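You operate a simulated robot arm through the tools that you are given. There is no shell and no other tool. Be economical: measure what you need, move in short steps, check, and stop when the job is done.

Carry out the task below with a simulated robot arm. There is one attempt and no reset: what you move stays moved.

## Task
Pull the 10  plug and bring the cream meter's pointer into green.
Fine: plug in the plug rest and coil slider at START before the brass link goes ON, range to LOW only after that, pointer set by the coil slider and never past the scale's end, link OFF and range HIGH afterwards, other plugs left alone.

It is judged by the outcome, as a careful person would: the job done as asked, and still so three seconds after it is handed in. It fails if anything else is knocked over, pushed out of place, dropped, spilled or broken.

## Robot
A 6-joint arm with a two-finger parallel gripper, fixed in place. Base frame: the origin is at the foot of the arm, x ahead of it, y to its left, z up. Readings come in mm, degrees, newtons and seconds.
Its first joint turns from -66.0 to 66.0 degrees. Payload 2.9 kg.
Tool frame: the origin (TCP) lies between the finger pads and is the grasp point; the fingertips stand 30 mm ahead of it; z points along the fingers, y is the line along which they close. The gripper opens to 110 mm. The fingers are 20 mm wide and 10 mm thick; the gripper's body (48 by 112 mm) begins 55 mm behind the TCP.
Orientation is told as [roll, pitch, yaw] about the base's x, y, z axes, in that order, counted from this pose: with the fingers straight down and closing along the base's y, the tool's x points along the base's -x, its y along +y and its z along -z.

## Interface
- The arm moves only by the tool send_rows. Its argument "targets" is one flat list of numbers, 7 for each row, row after row: the closure, from 0 (fully open) to 1 (shut), then the shift along the tool's x, y, z in units of 50 mm (1.0 is 50 mm), then the turn, a rotation vector about the tool's x, y, z in units of 5 degrees (1.0 is 5 degrees). In form: [hand, dx, dy, dz, ax, ay, az, hand, dx, dy, dz, ax, ay, az, ...]. A call has 1 to 12 rows; each row shifts and turns the commanded pose from where the row before left it, along the tool's axes as they then stand. A call with a number of a shift or a turn outside -1 to 1 is refused whole. A row lasts 0.2 s, in which the tool goes at most 50 mm and 8.6 degrees; a call with a longer step from one row to the next is refused whole, and so is a gripper value outside its range. A pose out of reach is approached as far as the arm can. The call stops where the force on the tool passes 60 N (or 10 N more than at its start, if that is more) or the arm is blocked; 0.2 s more then pass. The fingers move at their own pace (about 108 mm/s each) and stop on an object; they squeeze with about 45 N. The grip force told is the motor's: it shows also when the fingers shut on nothing. Time passes only in rows, and 0.2 s behind the last, so rows that do not move let the fingers close. It gives the time, the measured TCP pose, the force on the tool (base axes), the opening and the grip force at its end, in the units of the frame above (readings bear some noise).
- Cameras (640 x 400 px; columns grow to the right, rows downward): "scene" is fixed at [93.1, 465.7, 1368.3]; the picture's right is [-0.43, -0.90, 0.00], its down [-0.65, 0.31, -0.70] and it looks along [0.63, -0.30, -0.72] (base axes); focal length 290 px, centre (320, 200). "wrist" rides on the gripper at [-36, 0, -57] in the tool frame; the picture's right is [0.00, -1.00, 0.00], its down [0.97, 0.00, -0.24] and it looks along [0.24, 0.00, 0.97] (tool axes); focal length 218 px, centre (320, 200). There is no depth. A picture from a camera that has moved, and an enlarged one, comes with that camera's place and axes in the base frame and with its lens.
- snapshot(camera): a new picture of that camera. The clock stands still meanwhile.
- enlarge(camera, box): a new picture of the part [left, top, right, bottom] of that camera's present view, enlarged. The clock stands still meanwhile.
- close_job(): hands the job in; it is judged then, once.

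Go step by step. Nothing tells you positions but the pictures and the camera data: compare them with the known pose of the tool, close in by small moves and look again before you grip or let go. The budget is 120 turns and 84 pictures, counting those below and the enlarged ones. Unless the task says otherwise, let go and move clear before handing in, and close with one line.

The tools are called as name(argument=value, ...) on one line, values as JSON. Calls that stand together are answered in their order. send_rows: Moves the arm, as the interface text tells. Its arguments: {"type":"object","properties":{"targets":{"type":"array","items":{"type":"number"}}},"required":["targets"]} The other tools are called the same way: snapshot (camera) takes a picture; enlarge (camera, box) takes an enlarged picture of a part of a camera's view; close_job () hands the job in.

At the start:

```text
clock: 0.0
ee_pos: [332.0, 290.6, 1141.0]
ee_rot: [0.0, 0.1, 0.0]
ft_force: [-0.1, 0.0, 0.3]
grip_width: 110.2
grasp_force: 0.1
```

scene: 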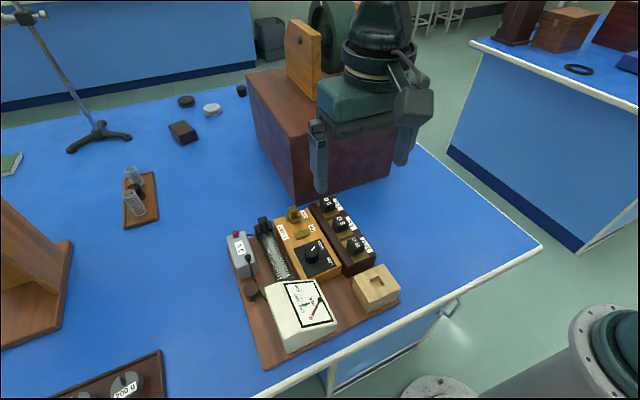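
wrist: 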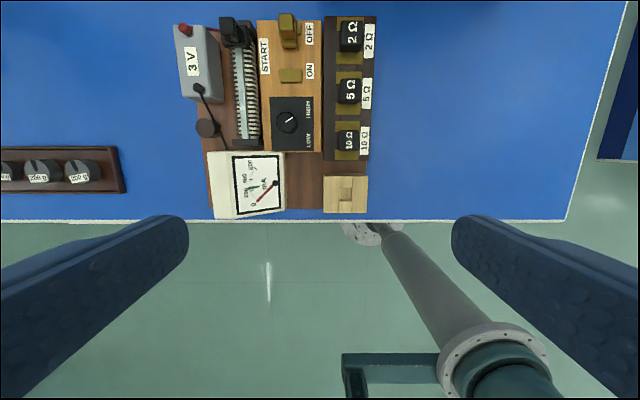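

I see the board with battery, coil slider (at the START end), brass link switch, range knob, three plugs, plug rest and meter. I'll zoom in for detail first.

enlarge(camera="wrist", box=[170, 0, 390, 230])

enlarge(camera="scene", box=[210, 180, 410, 370])

```text
1.74 times, centred on (280, 115) of wrist
camera zoom: at [367.8, 291.1, 1197.9], right [0.0, -1.0, 0.0], down [-0.97, 0.0, 0.24], along [-0.24, 0.0, -0.97], focal length 380 px, centre (390, 348)
```

zoom: 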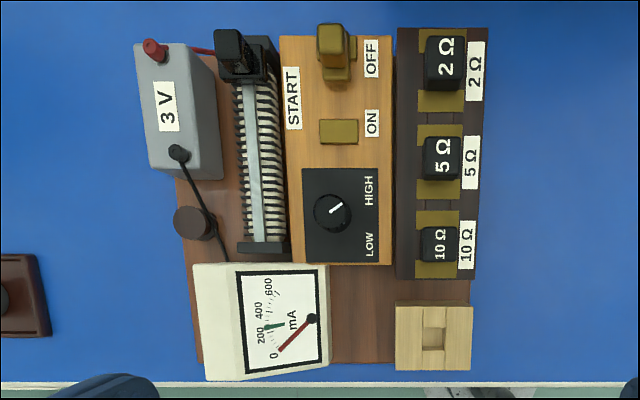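

```text
2.11 times, centred on (310, 275) of scene
camera zoom: at [93.1, 465.7, 1368.3], right [-0.43, -0.9, 0.0], down [-0.65, 0.31, -0.7], along [0.63, -0.3, -0.72], focal length 610 px, centre (341, 42)
```

zoom: 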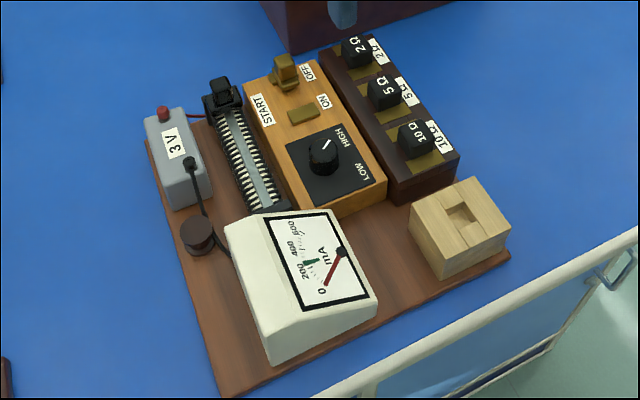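

The slider appears at START and range on HIGH, and the link is OFF. The 10 Ω plug is near (376, 254) with its top at about z 898; I'll move above it and look again.

send_rows(targets=[0.5, -0.176, -0.148, 0.724, 0, 0, 0, 0.5, -0.176, -0.148, 0.724, 0, 0, 0, 0.5, -0.176, -0.148, 0.724, 0, 0, 0, 0.5, -0.176, -0.148, 0.724, 0, 0, 0, 0.5, -0.176, -0.148, 0.724, 0, 0, 0, 0.5, 0, 0, 0, 0, 0, 0])

snapshot(camera="wrist")

enlarge(camera="scene", box=[250, 170, 430, 320])

```text
clock: 1.4
ee_pos: [377.7, 256.5, 958.2]
ee_rot: [0.0, 0.0, 0.1]
ft_force: [-0.2, -0.2, 1.1]
grip_width: 55.2
grasp_force: 0.1
```

```text
79 pictures are left
camera wrist: at [414.2, 255.7, 1015.6], right [0.0, -1.0, 0.0], down [-0.97, 0.0, 0.24], along [-0.24, 0.0, -0.97], focal length 218 px, centre (320, 200)
```

wrist: 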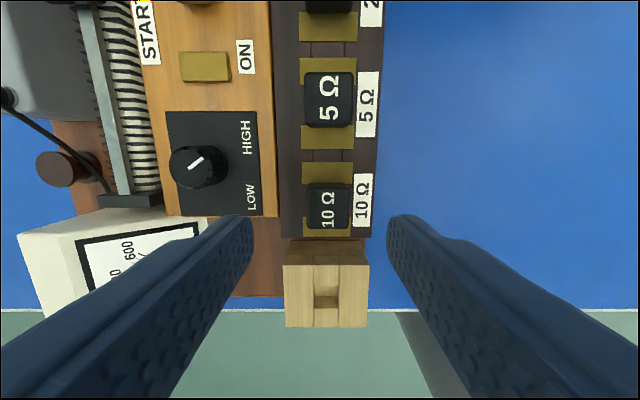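

```text
2.67 times, centred on (340, 245) of scene
camera zoom: at [93.2, 465.7, 1368.3], right [-0.43, -0.9, 0.0], down [-0.65, 0.31, -0.7], along [0.63, -0.3, -0.72], focal length 772 px, centre (267, 80)
```

zoom: 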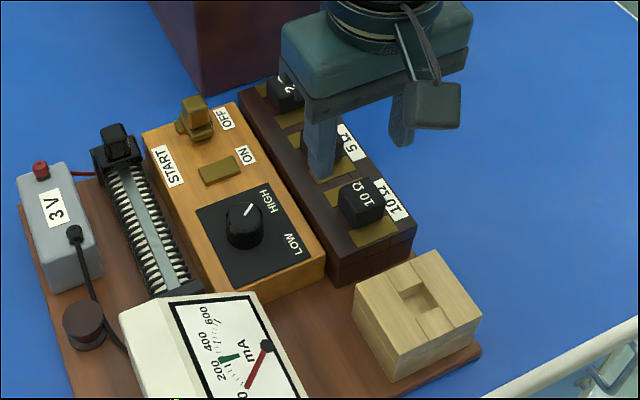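

The 10 Ω plug head is about (381, 251). I'll lower partway with a narrower opening and check its height.

send_rows(targets=[0.6, -0.03, -0.052, 0.4, 0, 0, 0, 0.6, -0.03, -0.052, 0.4, 0, 0, 0, 0.6, 0, 0, 0, 0, 0, 0])

snapshot(camera="wrist")

enlarge(camera="scene", box=[300, 180, 400, 280])

```text
clock: 2.2
ee_pos: [380.1, 249.1, 919.4]
ee_rot: [0.0, 0.1, -0.1]
ft_force: [0.2, -1.0, -0.6]
grip_width: 43.8
grasp_force: 0.1
```

```text
77 pictures are left
camera wrist: at [416.9, 249.7, 976.2], right [0.0, -1.0, 0.0], down [-0.97, 0.0, 0.24], along [-0.24, 0.0, -0.97], focal length 218 px, centre (320, 200)
```

wrist: 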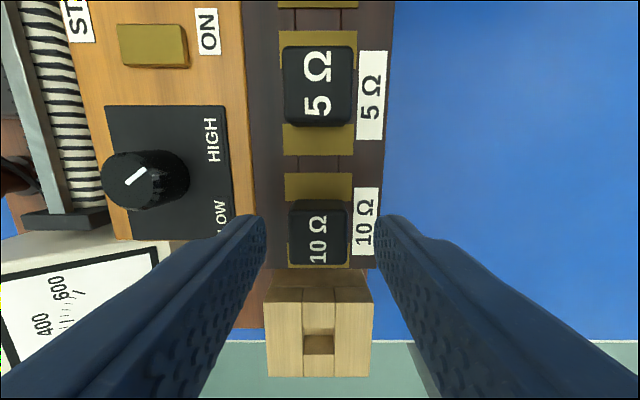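

```text
4.00 times, centred on (350, 230) of scene
camera zoom: at [93.1, 465.7, 1368.3], right [-0.43, -0.9, 0.0], down [-0.65, 0.31, -0.7], along [0.63, -0.3, -0.72], focal length 1158 px, centre (200, 80)
```

zoom: 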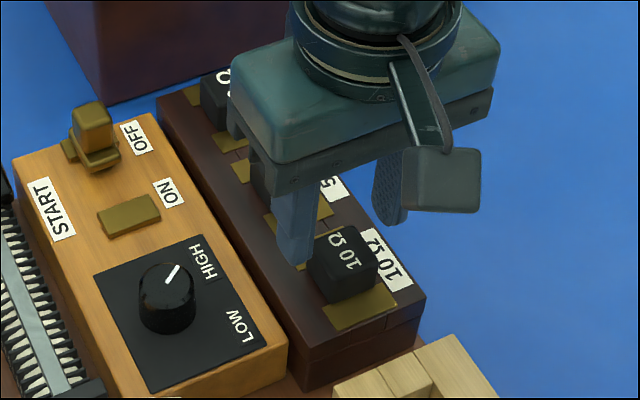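

The plug is centred between the fingers in y, and its head top is probably around z 880–890. I'll descend further in small steps.

send_rows(targets=[0.6, 0.03, 0, 0.15, 0, 0, 0, 0.6, 0, 0, 0.15, 0, 0, 0, 0.6, 0, 0, 0, 0, 0, 0])

snapshot(camera="wrist")

enlarge(camera="scene", box=[300, 180, 400, 280])

```text
clock: 3.0
ee_pos: [378.8, 249.2, 903.9]
ee_rot: [0.0, -0.1, 0.1]
ft_force: [-0.9, 0.4, -0.2]
grip_width: 43.6
grasp_force: 0.1
```

```text
75 pictures are left
camera wrist: at [414.0, 249.5, 960.8], right [0.0, -1.0, 0.0], down [-0.97, 0.0, 0.24], along [-0.24, 0.0, -0.97], focal length 218 px, centre (320, 200)
```

wrist: 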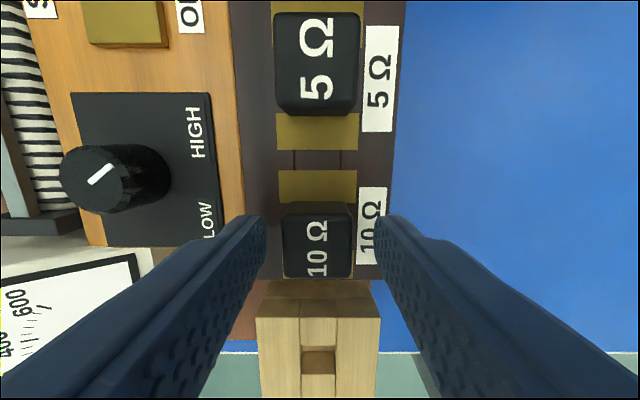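

```text
4.00 times, centred on (350, 230) of scene
camera zoom: at [93.1, 465.7, 1368.3], right [-0.43, -0.9, 0.0], down [-0.65, 0.31, -0.7], along [0.63, -0.3, -0.72], focal length 1158 px, centre (200, 80)
```

zoom: 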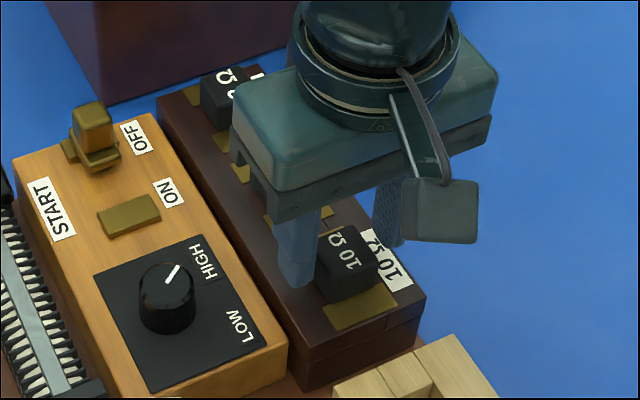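

The head top is about z 883 and the fingertips are at 874, straddling it. I'll lower 6 mm more and close.

send_rows(targets=[0.6, 0.03, 0, 0.12, 0, 0, 0, 0.6, 0, 0, 0, 0, 0, 0, 0.9, 0, 0, 0, 0, 0, 0, 0.9, 0, 0, 0, 0, 0, 0])

snapshot(camera="wrist")

```text
clock: 4.0
ee_pos: [376.6, 248.6, 897.5]
ee_rot: [-0.1, 0.1, 0.0]
ft_force: [0.1, -0.2, 0.3]
grip_width: 26.9
grasp_force: 44.8
```

```text
73 pictures are left
camera wrist: at [413.0, 249.5, 954.3], right [0.0, -1.0, 0.0], down [-0.97, 0.0, 0.24], along [-0.24, 0.0, -0.97], focal length 218 px, centre (320, 200)
```

wrist: 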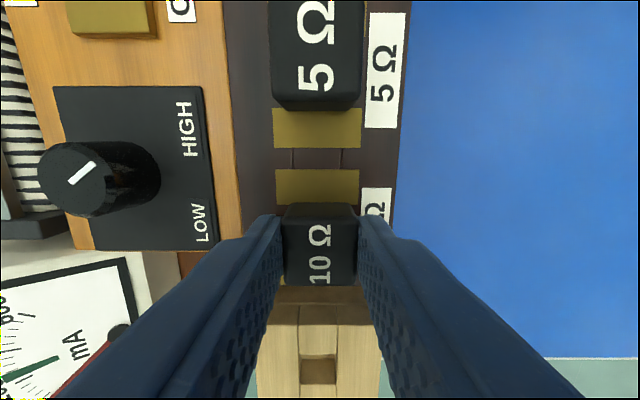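

Gripped at 26.9 mm width. I'll pull it straight up slowly.

send_rows(targets=[0.9, 0, 0, -0.1, 0, 0, 0, 0.9, 0, 0, -0.1, 0, 0, 0, 0.9, 0, 0, -0.2, 0, 0, 0, 0.9, 0, 0, -0.4, 0, 0, 0, 0.9, 0, 0, -0.4, 0, 0, 0, 0.9, 0, 0, 0, 0, 0, 0])

snapshot(camera="wrist")

enlarge(camera="scene", box=[300, 160, 420, 310])

```text
clock: 5.4
ee_pos: [375.7, 247.4, 961.0]
ee_rot: [0.0, -0.1, 0.1]
ft_force: [0.4, 0.4, -0.9]
grip_width: 26.5
grasp_force: 45.4
```

```text
72 pictures are left
camera wrist: at [412.7, 247.4, 1017.6], right [0.0, -1.0, 0.0], down [-0.97, 0.0, 0.24], along [-0.24, 0.0, -0.97], focal length 218 px, centre (320, 200)
```

wrist: 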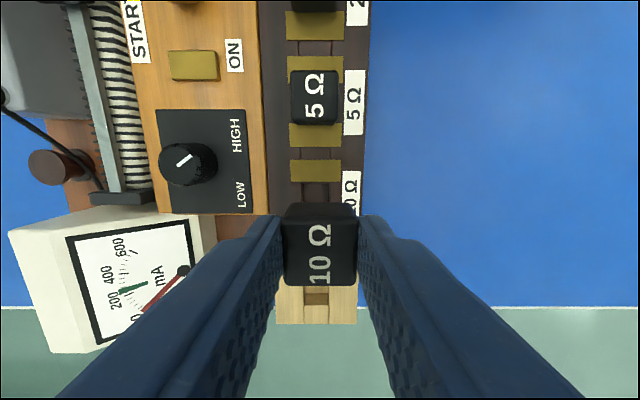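

```text
2.67 times, centred on (360, 235) of scene
camera zoom: at [93.1, 465.7, 1368.3], right [-0.43, -0.9, 0.0], down [-0.65, 0.31, -0.7], along [0.63, -0.3, -0.72], focal length 772 px, centre (213, 107)
```

zoom: 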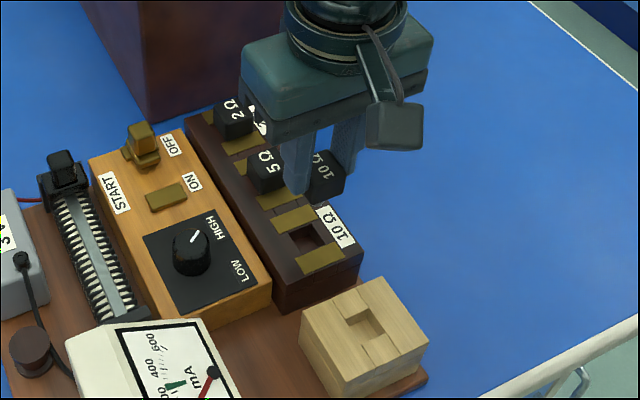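

The plug is out. Next I'll move it above the rest (about x 296, y 250) and look at the pocket.

send_rows(targets=[0.9, 0.3, 0, -0.2, 0, 0, 0, 0.9, 0.4, 0, -0.2, 0, 0, 0, 0.9, 0.4, 0, 0, 0, 0, 0, 0.9, 0.4, 0, 0, 0, 0, 0, 0.9, 0, 0, 0, 0, 0, 0])

snapshot(camera="wrist")

enlarge(camera="scene", box=[320, 150, 440, 320])

```text
clock: 6.6
ee_pos: [300.4, 248.6, 980.3]
ee_rot: [0.1, 0.0, 0.1]
ft_force: [-0.4, -0.3, -1.1]
grip_width: 27.1
grasp_force: 45.5
```

```text
70 pictures are left
camera wrist: at [337.3, 248.3, 1038.0], right [0.0, -1.0, 0.0], down [-0.97, 0.0, 0.24], along [-0.24, 0.0, -0.97], focal length 218 px, centre (320, 200)
```

wrist: 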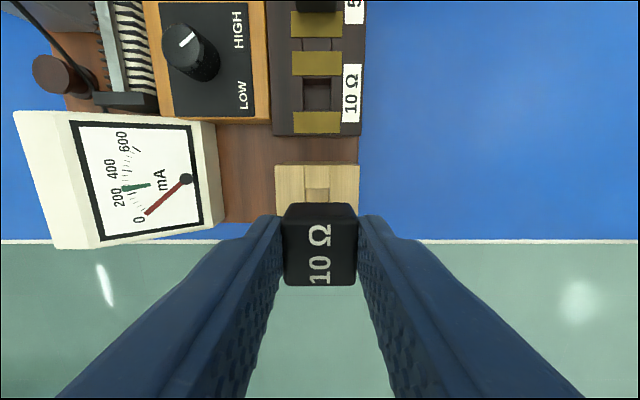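

```text
2.35 times, centred on (380, 235) of scene
camera zoom: at [93.1, 465.7, 1368.3], right [-0.43, -0.9, 0.0], down [-0.65, 0.31, -0.7], along [0.63, -0.3, -0.72], focal length 682 px, centre (179, 118)
```

zoom: 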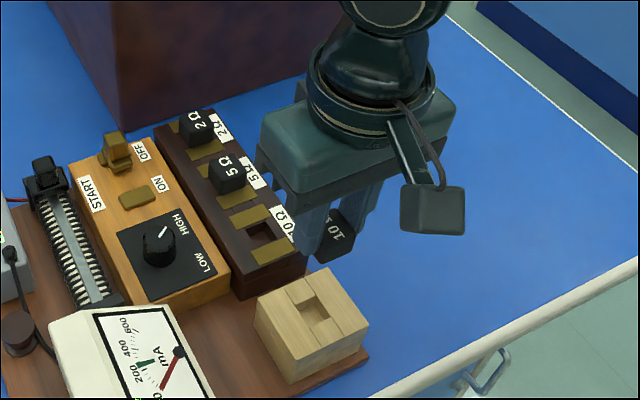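

I need a sharper look at the rest pocket and at the bottom of the plug.

enlarge(camera="scene", box=[335, 225, 415, 315])

enlarge(camera="wrist", box=[260, 60, 380, 220])

```text
4.44 times, centred on (375, 270) of scene
camera zoom: at [93.1, 465.7, 1368.3], right [-0.43, -0.9, 0.0], down [-0.65, 0.31, -0.7], along [0.63, -0.3, -0.72], focal length 1287 px, centre (76, -111)
```

zoom: 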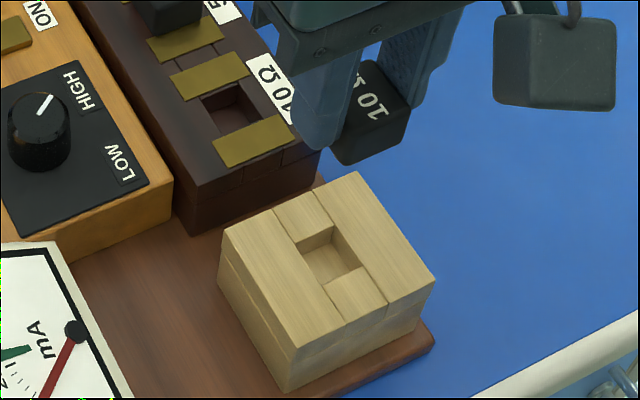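

```text
2.50 times, centred on (320, 140) of wrist
camera zoom: at [337.3, 248.3, 1038.0], right [0.0, -1.0, 0.0], down [-0.97, 0.0, 0.24], along [-0.24, 0.0, -0.97], focal length 546 px, centre (320, 350)
```

zoom: 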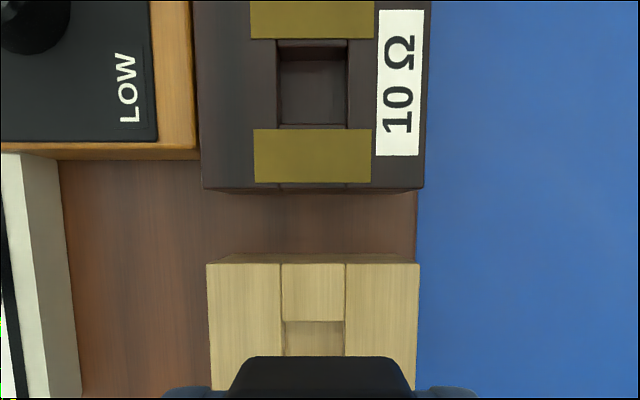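

Pocket centre works out at about (293, 249) with its rim near z 856. I'll shift over it and descend to just above.

send_rows(targets=[0.9, 0.17, 0.012, 0, 0, 0, 0, 0.9, 0, 0, 0.4, 0, 0, 0, 0.9, 0, 0, 0.4, 0, 0, 0, 0.9, 0, 0, 0.4, 0, 0, 0, 0.9, 0, 0, 0, 0, 0, 0])

enlarge(camera="scene", box=[335, 225, 415, 315])

snapshot(camera="wrist")

```text
clock: 7.8
ee_pos: [293.7, 250.0, 920.2]
ee_rot: [0.0, 0.0, 0.0]
ft_force: [0.9, -0.1, -1.3]
grip_width: 26.7
grasp_force: 45.2
```

```text
4.44 times, centred on (375, 270) of scene
camera zoom: at [93.2, 465.7, 1368.3], right [-0.43, -0.9, 0.0], down [-0.65, 0.31, -0.7], along [0.63, -0.3, -0.72], focal length 1287 px, centre (76, -111)
```

zoom: 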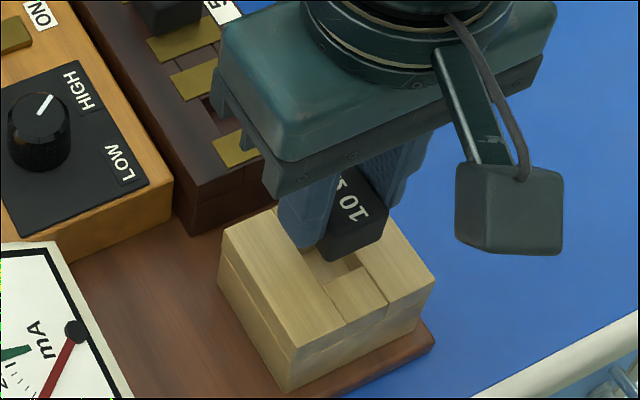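

```text
65 pictures are left
camera wrist: at [330.6, 250.0, 976.5], right [0.0, -1.0, 0.0], down [-0.97, 0.0, 0.24], along [-0.24, 0.0, -0.97], focal length 218 px, centre (320, 200)
```

wrist: 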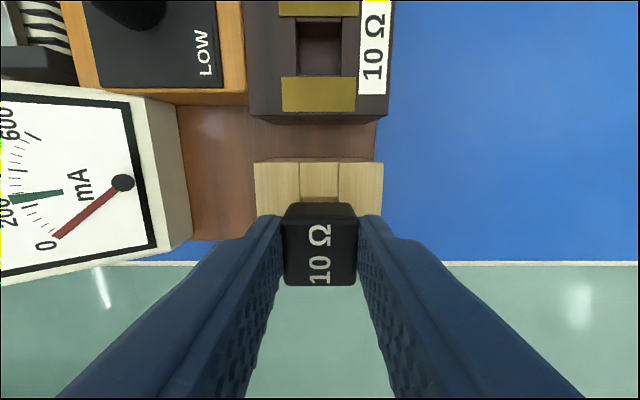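

It's aligned with the pocket. I'll lower in small steps, watching force.

send_rows(targets=[0.9, 0, 0, 0.1, 0, 0, 0, 0.9, 0, 0, 0.1, 0, 0, 0, 0.9, 0, 0, 0.1, 0, 0, 0, 0.9, 0, 0, 0, 0, 0, 0])

enlarge(camera="scene", box=[335, 225, 415, 315])

```text
clock: 8.8
ee_pos: [292.9, 248.9, 905.0]
ee_rot: [0.0, 0.0, 0.0]
ft_force: [0.8, 0.0, -0.2]
grip_width: 26.6
grasp_force: 45.3
```

```text
4.44 times, centred on (375, 270) of scene
camera zoom: at [93.1, 465.7, 1368.3], right [-0.43, -0.9, 0.0], down [-0.65, 0.31, -0.7], along [0.63, -0.3, -0.72], focal length 1287 px, centre (76, -111)
```

zoom: 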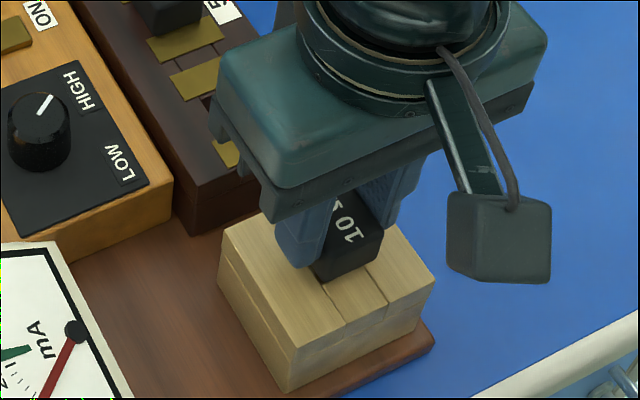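

No contact yet. I'll go on down.

send_rows(targets=[0.9, 0, 0, 0.06, 0, 0, 0, 0.9, 0, 0, 0.06, 0, 0, 0, 0.9, 0, 0, 0, 0, 0, 0])

enlarge(camera="scene", box=[335, 225, 415, 315])

```text
clock: 9.6
ee_pos: [292.2, 249.2, 898.7]
ee_rot: [0.1, -0.1, -0.1]
ft_force: [0.1, -0.4, -0.5]
grip_width: 26.5
grasp_force: 45.0
```

```text
4.44 times, centred on (375, 270) of scene
camera zoom: at [93.1, 465.7, 1368.3], right [-0.43, -0.9, 0.0], down [-0.65, 0.31, -0.7], along [0.63, -0.3, -0.72], focal length 1287 px, centre (76, -111)
```

zoom: 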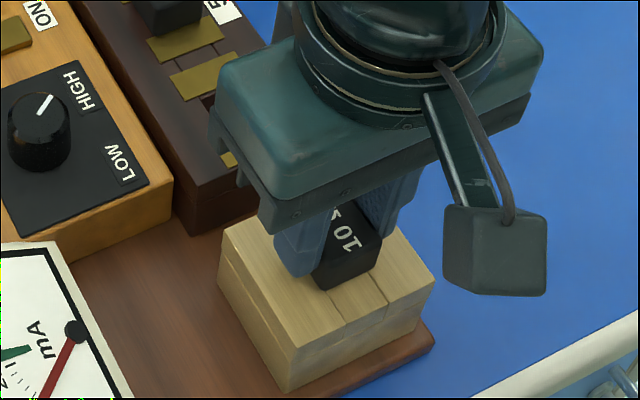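

send_rows(targets=[0.9, 0, 0, 0.04, 0, 0, 0, 0.9, 0, 0, 0.04, 0, 0, 0, 0.9, 0, 0, 0.04, 0, 0, 0, 0.9, 0, 0, 0, 0, 0, 0])

enlarge(camera="scene", box=[335, 225, 415, 315])

```text
clock: 10.6
ee_pos: [291.4, 250.0, 894.5]
ee_rot: [0.2, -0.3, 0.1]
ft_force: [-4.3, -5.0, 47.2]
grip_width: 26.8
grasp_force: 45.2
```

```text
4.44 times, centred on (375, 270) of scene
camera zoom: at [92.6, 465.2, 1368.5], right [-0.43, -0.9, 0.0], down [-0.65, 0.31, -0.7], along [0.63, -0.3, -0.72], focal length 1287 px, centre (76, -111)
```

zoom: 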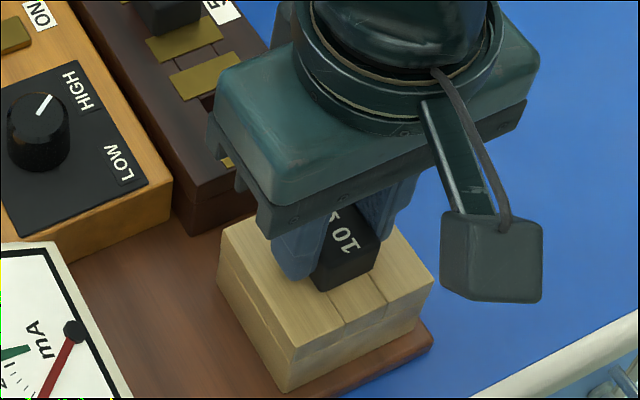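

It seated with firm contact at the expected height (47 N). I'll ease off, release and rise.

send_rows(targets=[0.9, 0, 0, -0.05, 0, 0, 0, 0.9, 0, 0, 0, 0, 0, 0, 0.6, 0, 0, 0, 0, 0, 0, 0.6, 0, 0, 0, 0, 0, 0, 0.6, 0, 0, -0.3, 0, 0, 0, 0.6, 0, 0, -0.7, 0, 0, 0, 0.6, 0, 0, -0.7, 0, 0, 0, 0.6, 0, 0, 0, 0, 0, 0])

enlarge(camera="scene", box=[335, 225, 415, 315])

snapshot(camera="wrist")

```text
clock: 12.4
ee_pos: [291.4, 248.8, 980.2]
ee_rot: [-0.1, 0.0, 0.0]
ft_force: [-0.3, 0.8, -0.1]
grip_width: 44.0
grasp_force: 0.1
```

```text
4.44 times, centred on (375, 270) of scene
camera zoom: at [93.1, 465.7, 1368.3], right [-0.43, -0.9, 0.0], down [-0.65, 0.31, -0.7], along [0.63, -0.3, -0.72], focal length 1287 px, centre (76, -111)
```

zoom: 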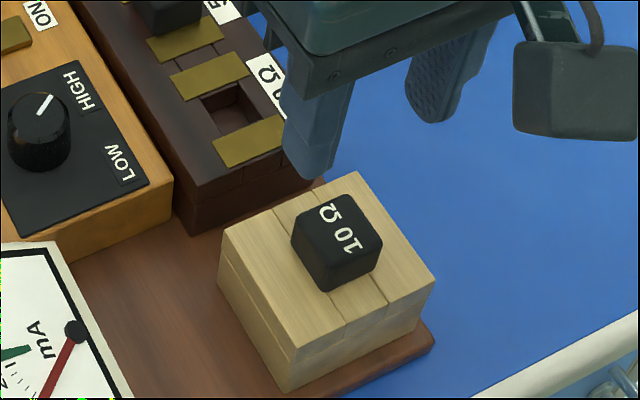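

```text
60 pictures are left
camera wrist: at [328.1, 249.1, 1037.7], right [0.0, -1.0, 0.0], down [-0.97, 0.0, 0.24], along [-0.24, 0.0, -0.97], focal length 218 px, centre (320, 200)
```

wrist: 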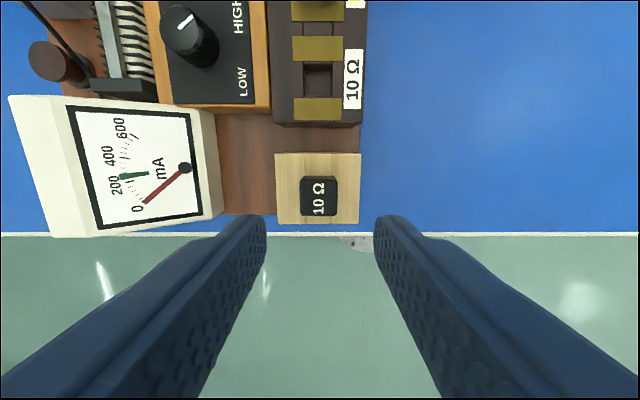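

The plug sits fully in the rest. Next I'll go over the link and slider for a close look.

send_rows(targets=[0.6, 0, 0, -0.6, 0, 0, 0, 0.6, -0.72, 0.44, 0, 0, 0, 0, 0.6, -0.72, 0.44, 0, 0, 0, 0, 0.6, -0.72, 0.44, 0, 0, 0, 0, 0.6, -0.72, 0.44, 0, 0, 0, 0, 0.6, -0.72, 0.44, 0, 0, 0, 0, 0.6, 0, 0, 0, 0, 0, 0])

snapshot(camera="wrist")

enlarge(camera="scene", box=[220, 190, 350, 300])

```text
clock: 14.0
ee_pos: [473.1, 360.1, 1008.6]
ee_rot: [-0.1, 0.0, 0.1]
ft_force: [-0.4, 0.6, 0.0]
grip_width: 44.0
grasp_force: 0.1
```

```text
59 pictures are left
camera wrist: at [508.9, 360.4, 1065.0], right [0.0, -1.0, 0.0], down [-0.97, 0.0, 0.24], along [-0.24, 0.0, -0.97], focal length 218 px, centre (320, 200)
```

wrist: 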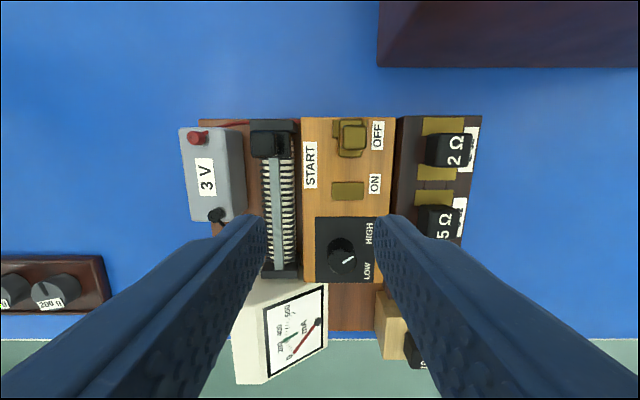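

```text
3.64 times, centred on (285, 245) of scene
camera zoom: at [93.2, 465.7, 1368.3], right [-0.43, -0.9, 0.0], down [-0.65, 0.31, -0.7], along [0.63, -0.3, -0.72], focal length 1053 px, centre (447, 36)
```

zoom: 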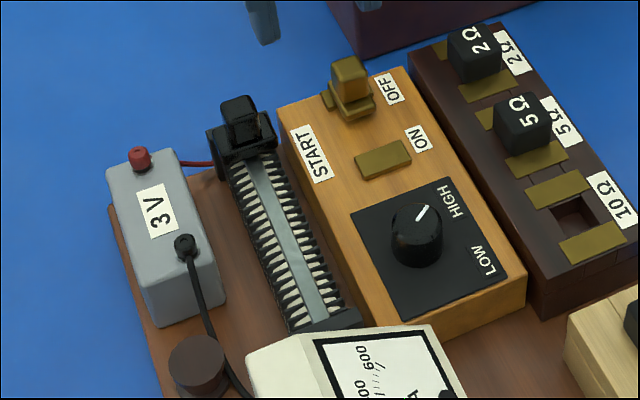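

enlarge(camera="wrist", box=[230, 100, 410, 220])

enlarge(camera="scene", box=[270, 195, 350, 250])

```text
3.33 times, centred on (320, 160) of wrist
camera zoom: at [508.9, 360.4, 1065.0], right [0.0, -1.0, 0.0], down [-0.97, 0.0, 0.24], along [-0.24, 0.0, -0.97], focal length 728 px, centre (320, 333)
```

zoom: 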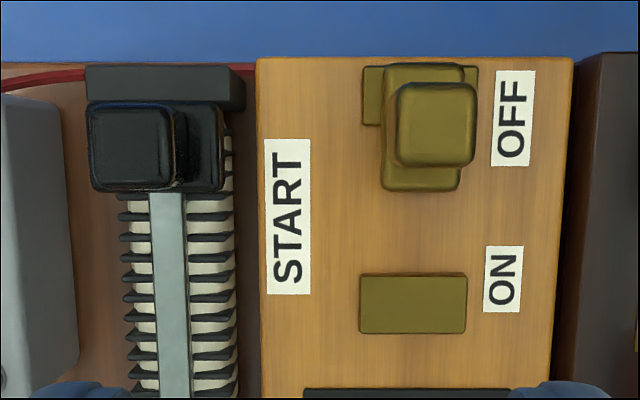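

```text
7.27 times, centred on (310, 222) of scene
camera zoom: at [93.2, 465.7, 1368.3], right [-0.43, -0.9, 0.0], down [-0.65, 0.31, -0.7], along [0.63, -0.3, -0.72], focal length 2106 px, centre (393, 36)
```

zoom: 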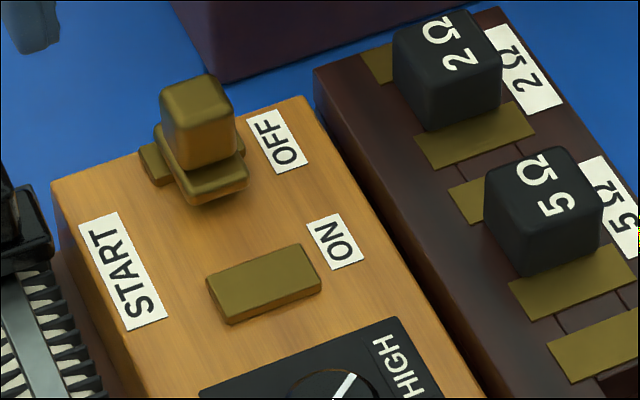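

The link knob is about (515, 332), top z≈889; the slider carriage handle is at about (510, 404) against the START end. I'll move above the link knob and check alignment.

send_rows(targets=[0.6, -0.425, -0.275, 0.3, 0, 0, 0, 0.6, -0.425, -0.275, 0.4, 0, 0, 0, 0.6, 0, 0, 0.8, 0, 0, 0, 0.6, 0, 0, 0, 0, 0, 0])

snapshot(camera="wrist")

enlarge(camera="scene", box=[220, 170, 340, 260])

```text
clock: 15.0
ee_pos: [512.1, 331.9, 932.9]
ee_rot: [0.0, -0.1, 0.0]
ft_force: [-0.6, 0.0, 0.3]
grip_width: 43.9
grasp_force: 0.0
```

```text
55 pictures are left
camera wrist: at [549.3, 332.1, 989.3], right [0.0, -1.0, 0.0], down [-0.97, 0.0, 0.24], along [-0.24, 0.0, -0.97], focal length 218 px, centre (320, 200)
```

wrist: 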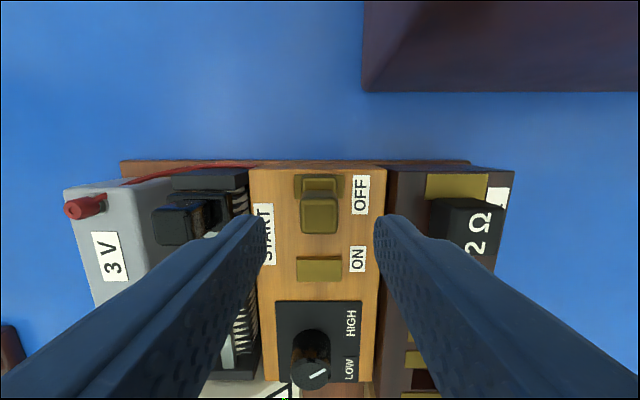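

```text
4.44 times, centred on (280, 215) of scene
camera zoom: at [93.2, 465.7, 1368.3], right [-0.43, -0.9, 0.0], down [-0.65, 0.31, -0.7], along [0.63, -0.3, -0.72], focal length 1287 px, centre (498, 133)
```

zoom: 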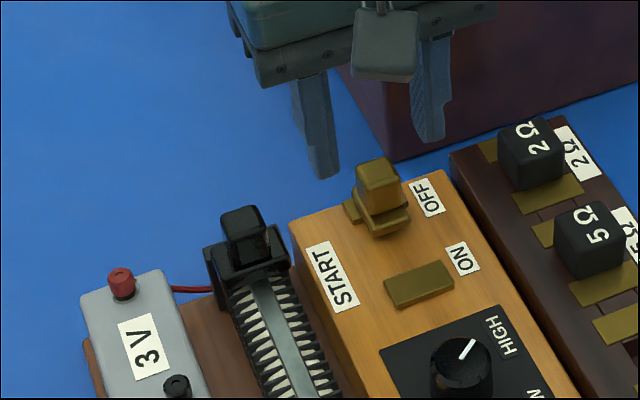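

Aligned in y; the knob is at x ≈516. Descend to z ≈905 and close.

send_rows(targets=[0.6, -0.05, 0, 0.2, 0, 0, 0, 0.6, 0, 0, 0.2, 0, 0, 0, 0.6, 0, 0, 0.14, 0, 0, 0, 0.6, 0, 0, 0, 0, 0, 0, 0.9, 0, 0, 0, 0, 0, 0, 0.9, 0, 0, 0, 0, 0, 0])

snapshot(camera="wrist")

enlarge(camera="scene", box=[220, 170, 340, 260])

```text
clock: 16.4
ee_pos: [516.6, 332.0, 907.1]
ee_rot: [0.0, 0.0, 0.1]
ft_force: [0.6, 5.7, -4.6]
grip_width: 19.8
grasp_force: 45.7
```

```text
53 pictures are left
camera wrist: at [552.2, 332.6, 963.5], right [0.0, -1.0, 0.0], down [-0.97, 0.0, 0.24], along [-0.24, 0.0, -0.97], focal length 218 px, centre (320, 200)
```

wrist: 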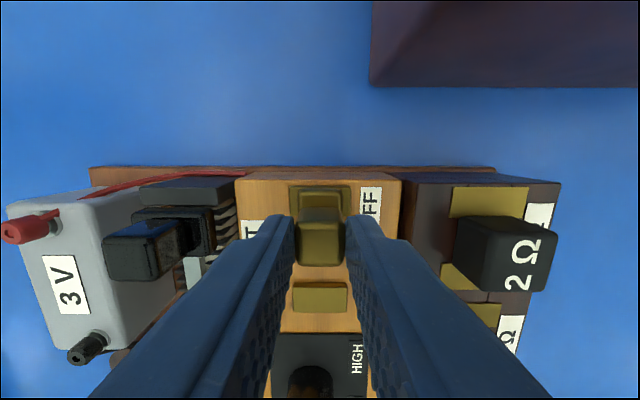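

```text
4.44 times, centred on (280, 215) of scene
camera zoom: at [93.2, 465.9, 1368.2], right [-0.43, -0.9, 0.0], down [-0.65, 0.31, -0.7], along [0.63, -0.3, -0.72], focal length 1287 px, centre (498, 133)
```

zoom: 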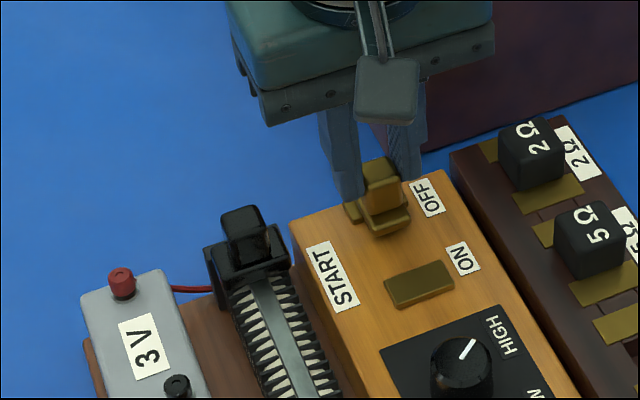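

Gripped the link. Before switching on, I'll verify the slider is really against the START end.

enlarge(camera="wrist", box=[100, 160, 240, 290])

enlarge(camera="scene", box=[250, 205, 320, 300])

```text
3.08 times, centred on (170, 225) of wrist
camera zoom: at [552.2, 332.6, 963.5], right [0.0, -1.0, 0.0], down [-0.97, 0.0, 0.24], along [-0.24, 0.0, -0.97], focal length 672 px, centre (782, 123)
```

zoom: 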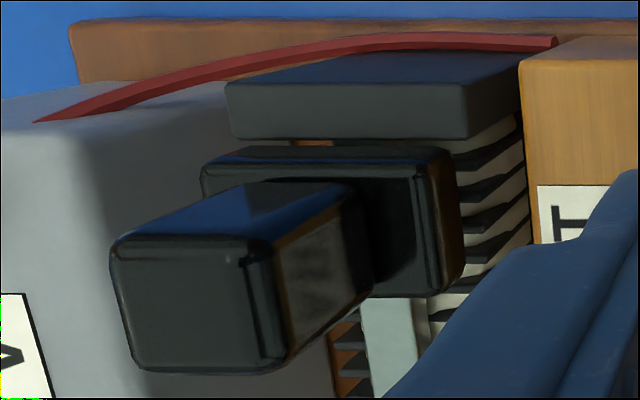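

```text
4.21 times, centred on (285, 252) of scene
camera zoom: at [93.2, 465.9, 1368.2], right [-0.43, -0.9, 0.0], down [-0.65, 0.31, -0.7], along [0.63, -0.3, -0.72], focal length 1220 px, centre (467, -21)
```

zoom: 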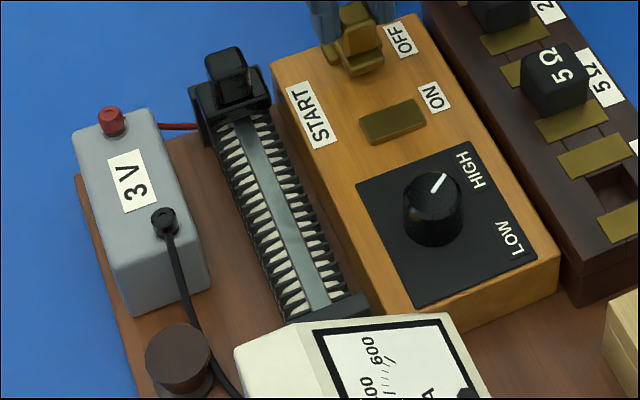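

The slider is very near the START end block but I can't be sure it's fully there, so I'll check by hand: release the link, go to the handle at about (510, 406, top 887).

send_rows(targets=[0.6, 0, 0, 0, 0, 0, 0, 0.6, 0, 0, 0, 0, 0, 0, 0.6, 0, 0, -0.4, 0, 0, 0, 0.71, 0, 0, -0.4, 0, 0, 0, 0.71, 0.06, 0.74, 0, 0, 0, 0, 0.71, 0.06, 0.74, 0, 0, 0, 0, 0.71, 0, 0, 0, 0, 0, 0])

snapshot(camera="wrist")

enlarge(camera="scene", box=[210, 150, 340, 260])

```text
clock: 18.0
ee_pos: [511.6, 404.6, 948.2]
ee_rot: [0.1, 0.0, 0.1]
ft_force: [0.5, 0.1, -0.7]
grip_width: 31.8
grasp_force: 0.0
```

```text
49 pictures are left
camera wrist: at [547.6, 405.6, 1004.6], right [0.0, -1.0, 0.0], down [-0.97, 0.0, 0.24], along [-0.24, 0.0, -0.97], focal length 218 px, centre (320, 200)
```

wrist: 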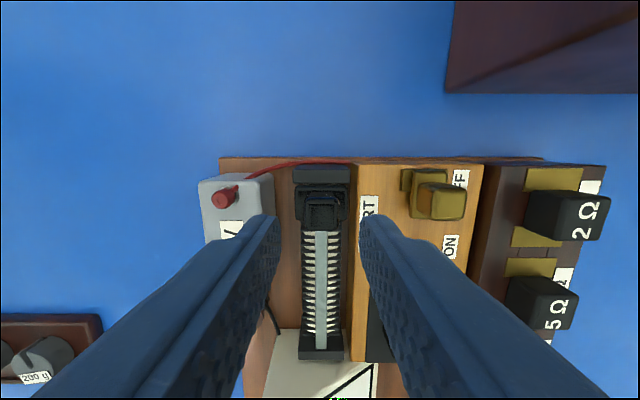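

```text
3.64 times, centred on (275, 205) of scene
camera zoom: at [93.1, 465.7, 1368.3], right [-0.43, -0.9, 0.0], down [-0.65, 0.31, -0.7], along [0.63, -0.3, -0.72], focal length 1053 px, centre (484, 182)
```

zoom: 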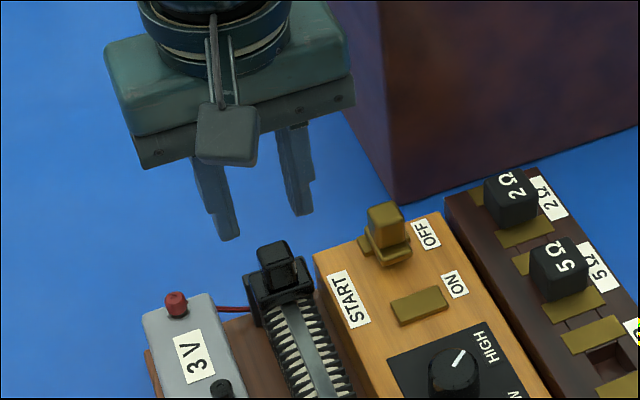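

Handle is centred between the fingers. I'll descend to about z 905 and grip it.

send_rows(targets=[0.71, 0, 0, 0.4, 0, 0, 0, 0.71, 0, 0, 0.3, 0, 0, 0, 0.71, 0, 0, 0.15, 0, 0, 0, 0.71, 0, 0, 0, 0, 0, 0, 0.95, 0, 0, 0, 0, 0, 0, 0.95, 0, 0, 0, 0, 0, 0])

snapshot(camera="wrist")

enlarge(camera="scene", box=[210, 170, 340, 280])

```text
clock: 19.4
ee_pos: [508.4, 404.3, 904.6]
ee_rot: [-0.1, 0.2, 0.0]
ft_force: [-1.1, -8.1, 0.7]
grip_width: 19.8
grasp_force: 44.8
```

```text
47 pictures are left
camera wrist: at [546.3, 404.7, 960.9], right [0.0, -1.0, 0.0], down [-0.97, 0.0, 0.24], along [-0.24, 0.0, -0.97], focal length 218 px, centre (320, 200)
```

wrist: 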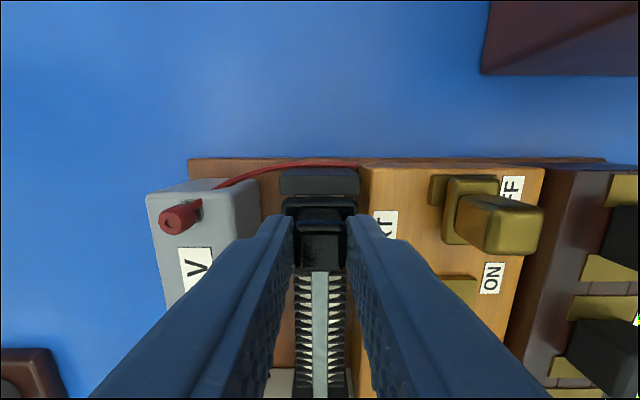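

```text
3.64 times, centred on (275, 225) of scene
camera zoom: at [93.1, 465.5, 1368.4], right [-0.43, -0.9, 0.0], down [-0.65, 0.31, -0.7], along [0.63, -0.3, -0.72], focal length 1053 px, centre (484, 109)
```

zoom: 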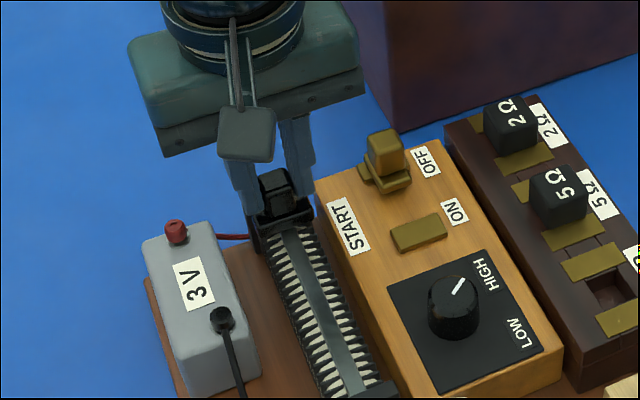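

Gripped. Now a small push toward START (+x), 2 mm per row, watching the force.

send_rows(targets=[0.95, -0.03, 0, 0, 0, 0, 0, 0.95, -0.03, 0, 0, 0, 0, 0, 0.95, 0, 0, 0, 0, 0, 0])

```text
clock: 20.2
ee_pos: [509.9, 405.0, 903.7]
ee_rot: [-0.6, 0.7, 0.1]
ft_force: [-36.1, -22.5, 9.0]
grip_width: 19.7
grasp_force: 45.1
```

The slider resists firmly (−36 N), so it's hard against START. I'll relax, release and go back to the link knob.

send_rows(targets=[0.95, 0.06, 0, 0, 0, 0, 0, 0.71, 0, 0, 0, 0, 0, 0, 0.71, 0, 0, 0, 0, 0, 0, 0.71, 0, 0, -0.4, 0, 0, 0, 0.71, 0, 0, -0.4, 0, 0, 0, 0.71, -0.06, -0.74, 0, 0, 0, 0, 0.71, -0.06, -0.74, 0, 0, 0, 0, 0.71, 0, 0, 0, 0, 0, 0])

snapshot(camera="wrist")

snapshot(camera="scene")

```text
clock: 22.0
ee_pos: [518.3, 329.3, 943.8]
ee_rot: [0.0, 0.1, 0.1]
ft_force: [-0.1, 0.5, 0.1]
grip_width: 31.8
grasp_force: 0.1
```

```text
45 pictures are left
camera wrist: at [554.5, 330.0, 1001.6], right [0.0, -1.0, 0.0], down [-0.97, 0.0, 0.24], along [-0.24, 0.0, -0.97], focal length 218 px, centre (320, 200)
```

wrist: 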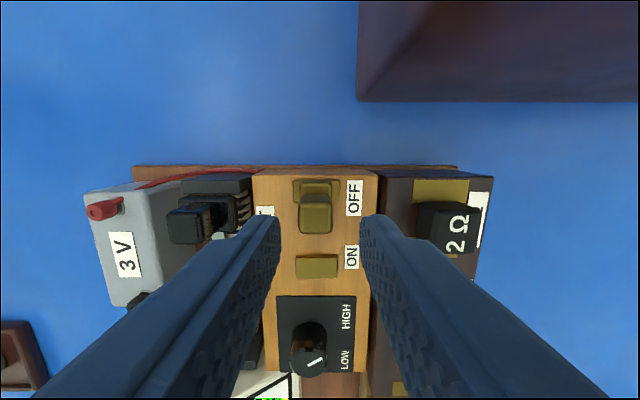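

```text
44 pictures are left
```

scene: 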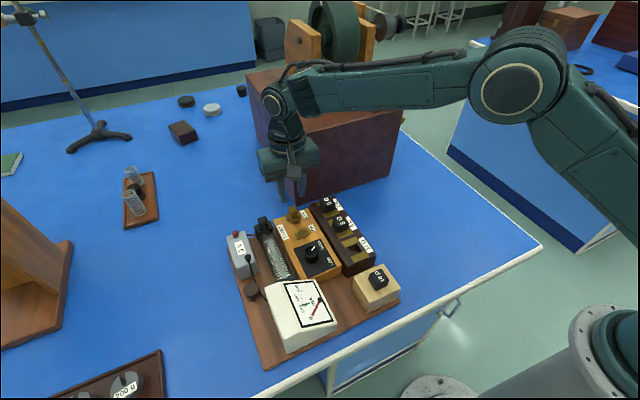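

Knob is about 2 mm to +y. Correct, descend, grip.

send_rows(targets=[0.71, 0.03, 0.045, 0.3, 0, 0, 0, 0.71, 0, 0, 0.3, 0, 0, 0, 0.71, 0, 0, 0.16, 0, 0, 0, 0.71, 0, 0, 0, 0, 0, 0, 0.95, 0, 0, 0, 0, 0, 0, 0.95, 0, 0, 0, 0, 0, 0])

```text
clock: 23.4
ee_pos: [516.5, 332.6, 904.4]
ee_rot: [-0.1, 0.1, -0.2]
ft_force: [-0.2, -14.7, 1.4]
grip_width: 19.8
grasp_force: 45.1
```

Gripped. Now slide toward ON (−x) a little and see.

send_rows(targets=[0.95, 0.06, -0.015, 0, 0, 0, 0, 0.95, 0.08, 0, 0, 0, 0, 0, 0.95, 0.08, 0, 0, 0, 0, 0, 0.95, 0.08, 0, 0, 0, 0, 0, 0.95, 0, 0, 0, 0, 0, 0])

enlarge(camera="scene", box=[230, 180, 370, 360])

```text
clock: 24.6
ee_pos: [501.1, 332.9, 905.8]
ee_rot: [-0.1, 0.2, -0.1]
ft_force: [1.2, -18.2, -23.2]
grip_width: 19.7
grasp_force: 44.8
```

```text
2.22 times, centred on (300, 270) of scene
camera zoom: at [93.5, 465.5, 1368.4], right [-0.43, -0.9, 0.0], down [-0.65, 0.31, -0.7], along [0.63, -0.3, -0.72], focal length 644 px, centre (364, 44)
```

zoom: 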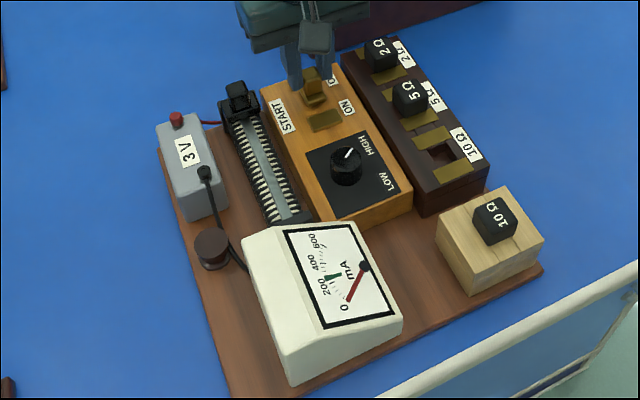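

The link is sliding. I'll keep going, easing z slightly down.

send_rows(targets=[0.95, 0.06, -0.015, 0.03, 0, 0, 0, 0.95, 0.08, 0, 0, 0, 0, 0, 0.95, 0.08, 0, 0, 0, 0, 0, 0.95, 0.08, 0, 0, 0, 0, 0, 0.95, 0, 0, 0, 0, 0, 0])

enlarge(camera="scene", box=[230, 180, 370, 360])

```text
clock: 25.8
ee_pos: [485.9, 331.7, 906.1]
ee_rot: [0.0, 0.0, 0.1]
ft_force: [0.5, -7.5, -20.9]
grip_width: 19.8
grasp_force: 44.6
```

```text
2.22 times, centred on (300, 270) of scene
camera zoom: at [93.5, 465.8, 1368.3], right [-0.43, -0.9, 0.0], down [-0.65, 0.31, -0.7], along [0.63, -0.3, -0.72], focal length 644 px, centre (364, 44)
```

zoom: 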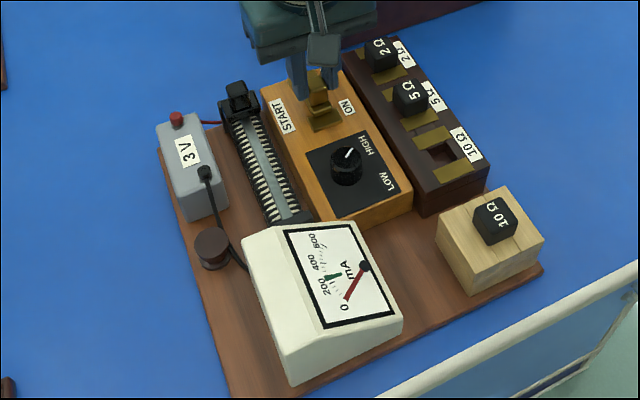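

Continue toward the ON stop.

send_rows(targets=[0.95, 0.05, 0, 0.02, 0, 0, 0, 0.95, 0.05, 0, 0, 0, 0, 0, 0.95, 0.05, 0, 0, 0, 0, 0, 0.95, 0, 0, 0, 0, 0, 0])

enlarge(camera="scene", box=[230, 180, 370, 360])

```text
clock: 26.8
ee_pos: [481.5, 331.8, 907.6]
ee_rot: [0.2, -0.6, -0.2]
ft_force: [36.3, -5.3, -7.2]
grip_width: 19.8
grasp_force: 44.7
```

```text
2.22 times, centred on (300, 270) of scene
camera zoom: at [94.2, 465.7, 1368.2], right [-0.43, -0.9, 0.0], down [-0.65, 0.31, -0.69], along [0.63, -0.3, -0.72], focal length 644 px, centre (364, 44)
```

zoom: 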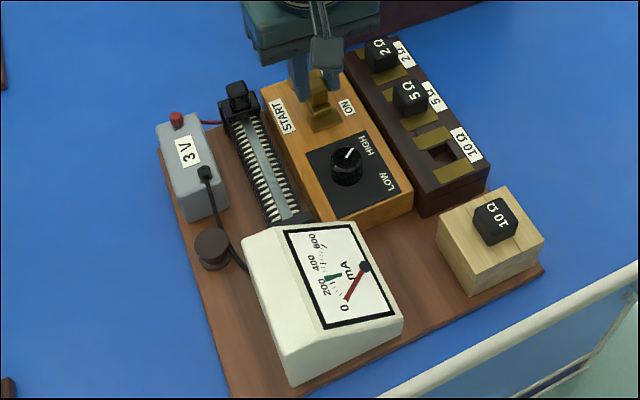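

It reached a firm stop (+36 N) around x 482. I'll relax, release, rise and look.

send_rows(targets=[0.95, -0.06, 0, 0, 0, 0, 0, 0.71, 0, 0, 0, 0, 0, 0, 0.71, 0, 0, 0, 0, 0, 0, 0.71, 0, 0, -0.4, 0, 0, 0, 0.71, 0, 0, -0.4, 0, 0, 0, 0.71, 0, 0, -0.4, 0, 0, 0, 0.71, 0, 0, 0, 0, 0, 0])

snapshot(camera="wrist")

enlarge(camera="scene", box=[260, 265, 350, 355])

enlarge(camera="scene", box=[260, 195, 340, 285])

```text
clock: 28.4
ee_pos: [478.3, 331.9, 965.9]
ee_rot: [0.1, 0.0, 0.0]
ft_force: [-0.8, 0.3, 0.8]
grip_width: 31.8
grasp_force: 0.1
```

```text
40 pictures are left
camera wrist: at [515.5, 332.2, 1022.3], right [0.0, -1.0, 0.0], down [-0.97, 0.0, 0.24], along [-0.24, 0.0, -0.97], focal length 218 px, centre (320, 200)
```

wrist: 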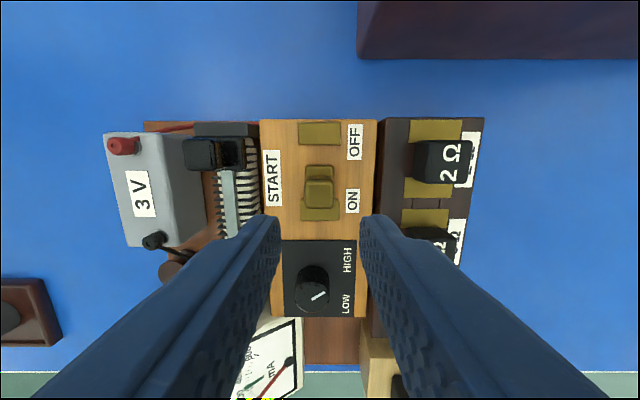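

```text
4.44 times, centred on (305, 310) of scene
camera zoom: at [93.1, 465.7, 1368.3], right [-0.43, -0.9, 0.0], down [-0.65, 0.31, -0.7], along [0.63, -0.3, -0.72], focal length 1287 px, centre (387, -289)
```

zoom: 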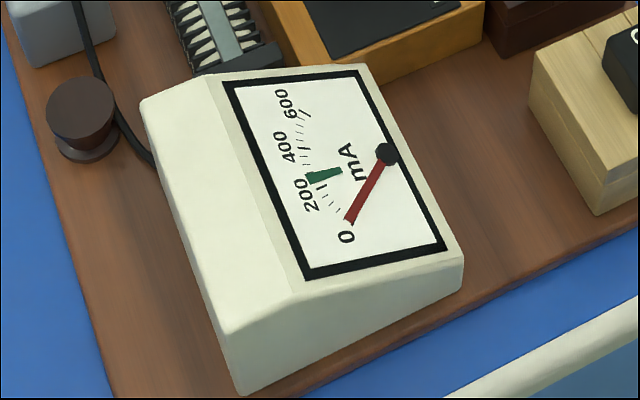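

```text
4.44 times, centred on (300, 240) of scene
camera zoom: at [93.1, 465.7, 1368.3], right [-0.43, -0.9, 0.0], down [-0.65, 0.31, -0.7], along [0.63, -0.3, -0.72], focal length 1287 px, centre (409, 22)
```

zoom: 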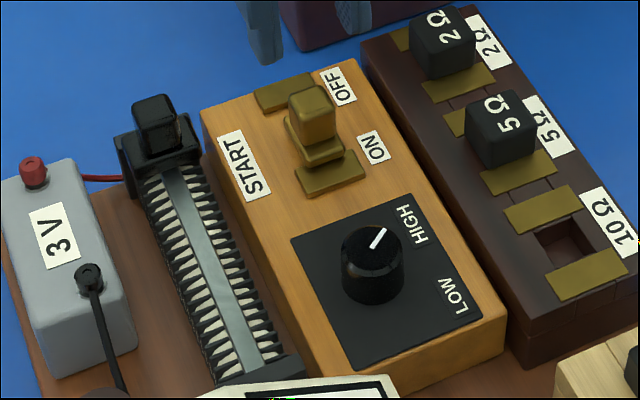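

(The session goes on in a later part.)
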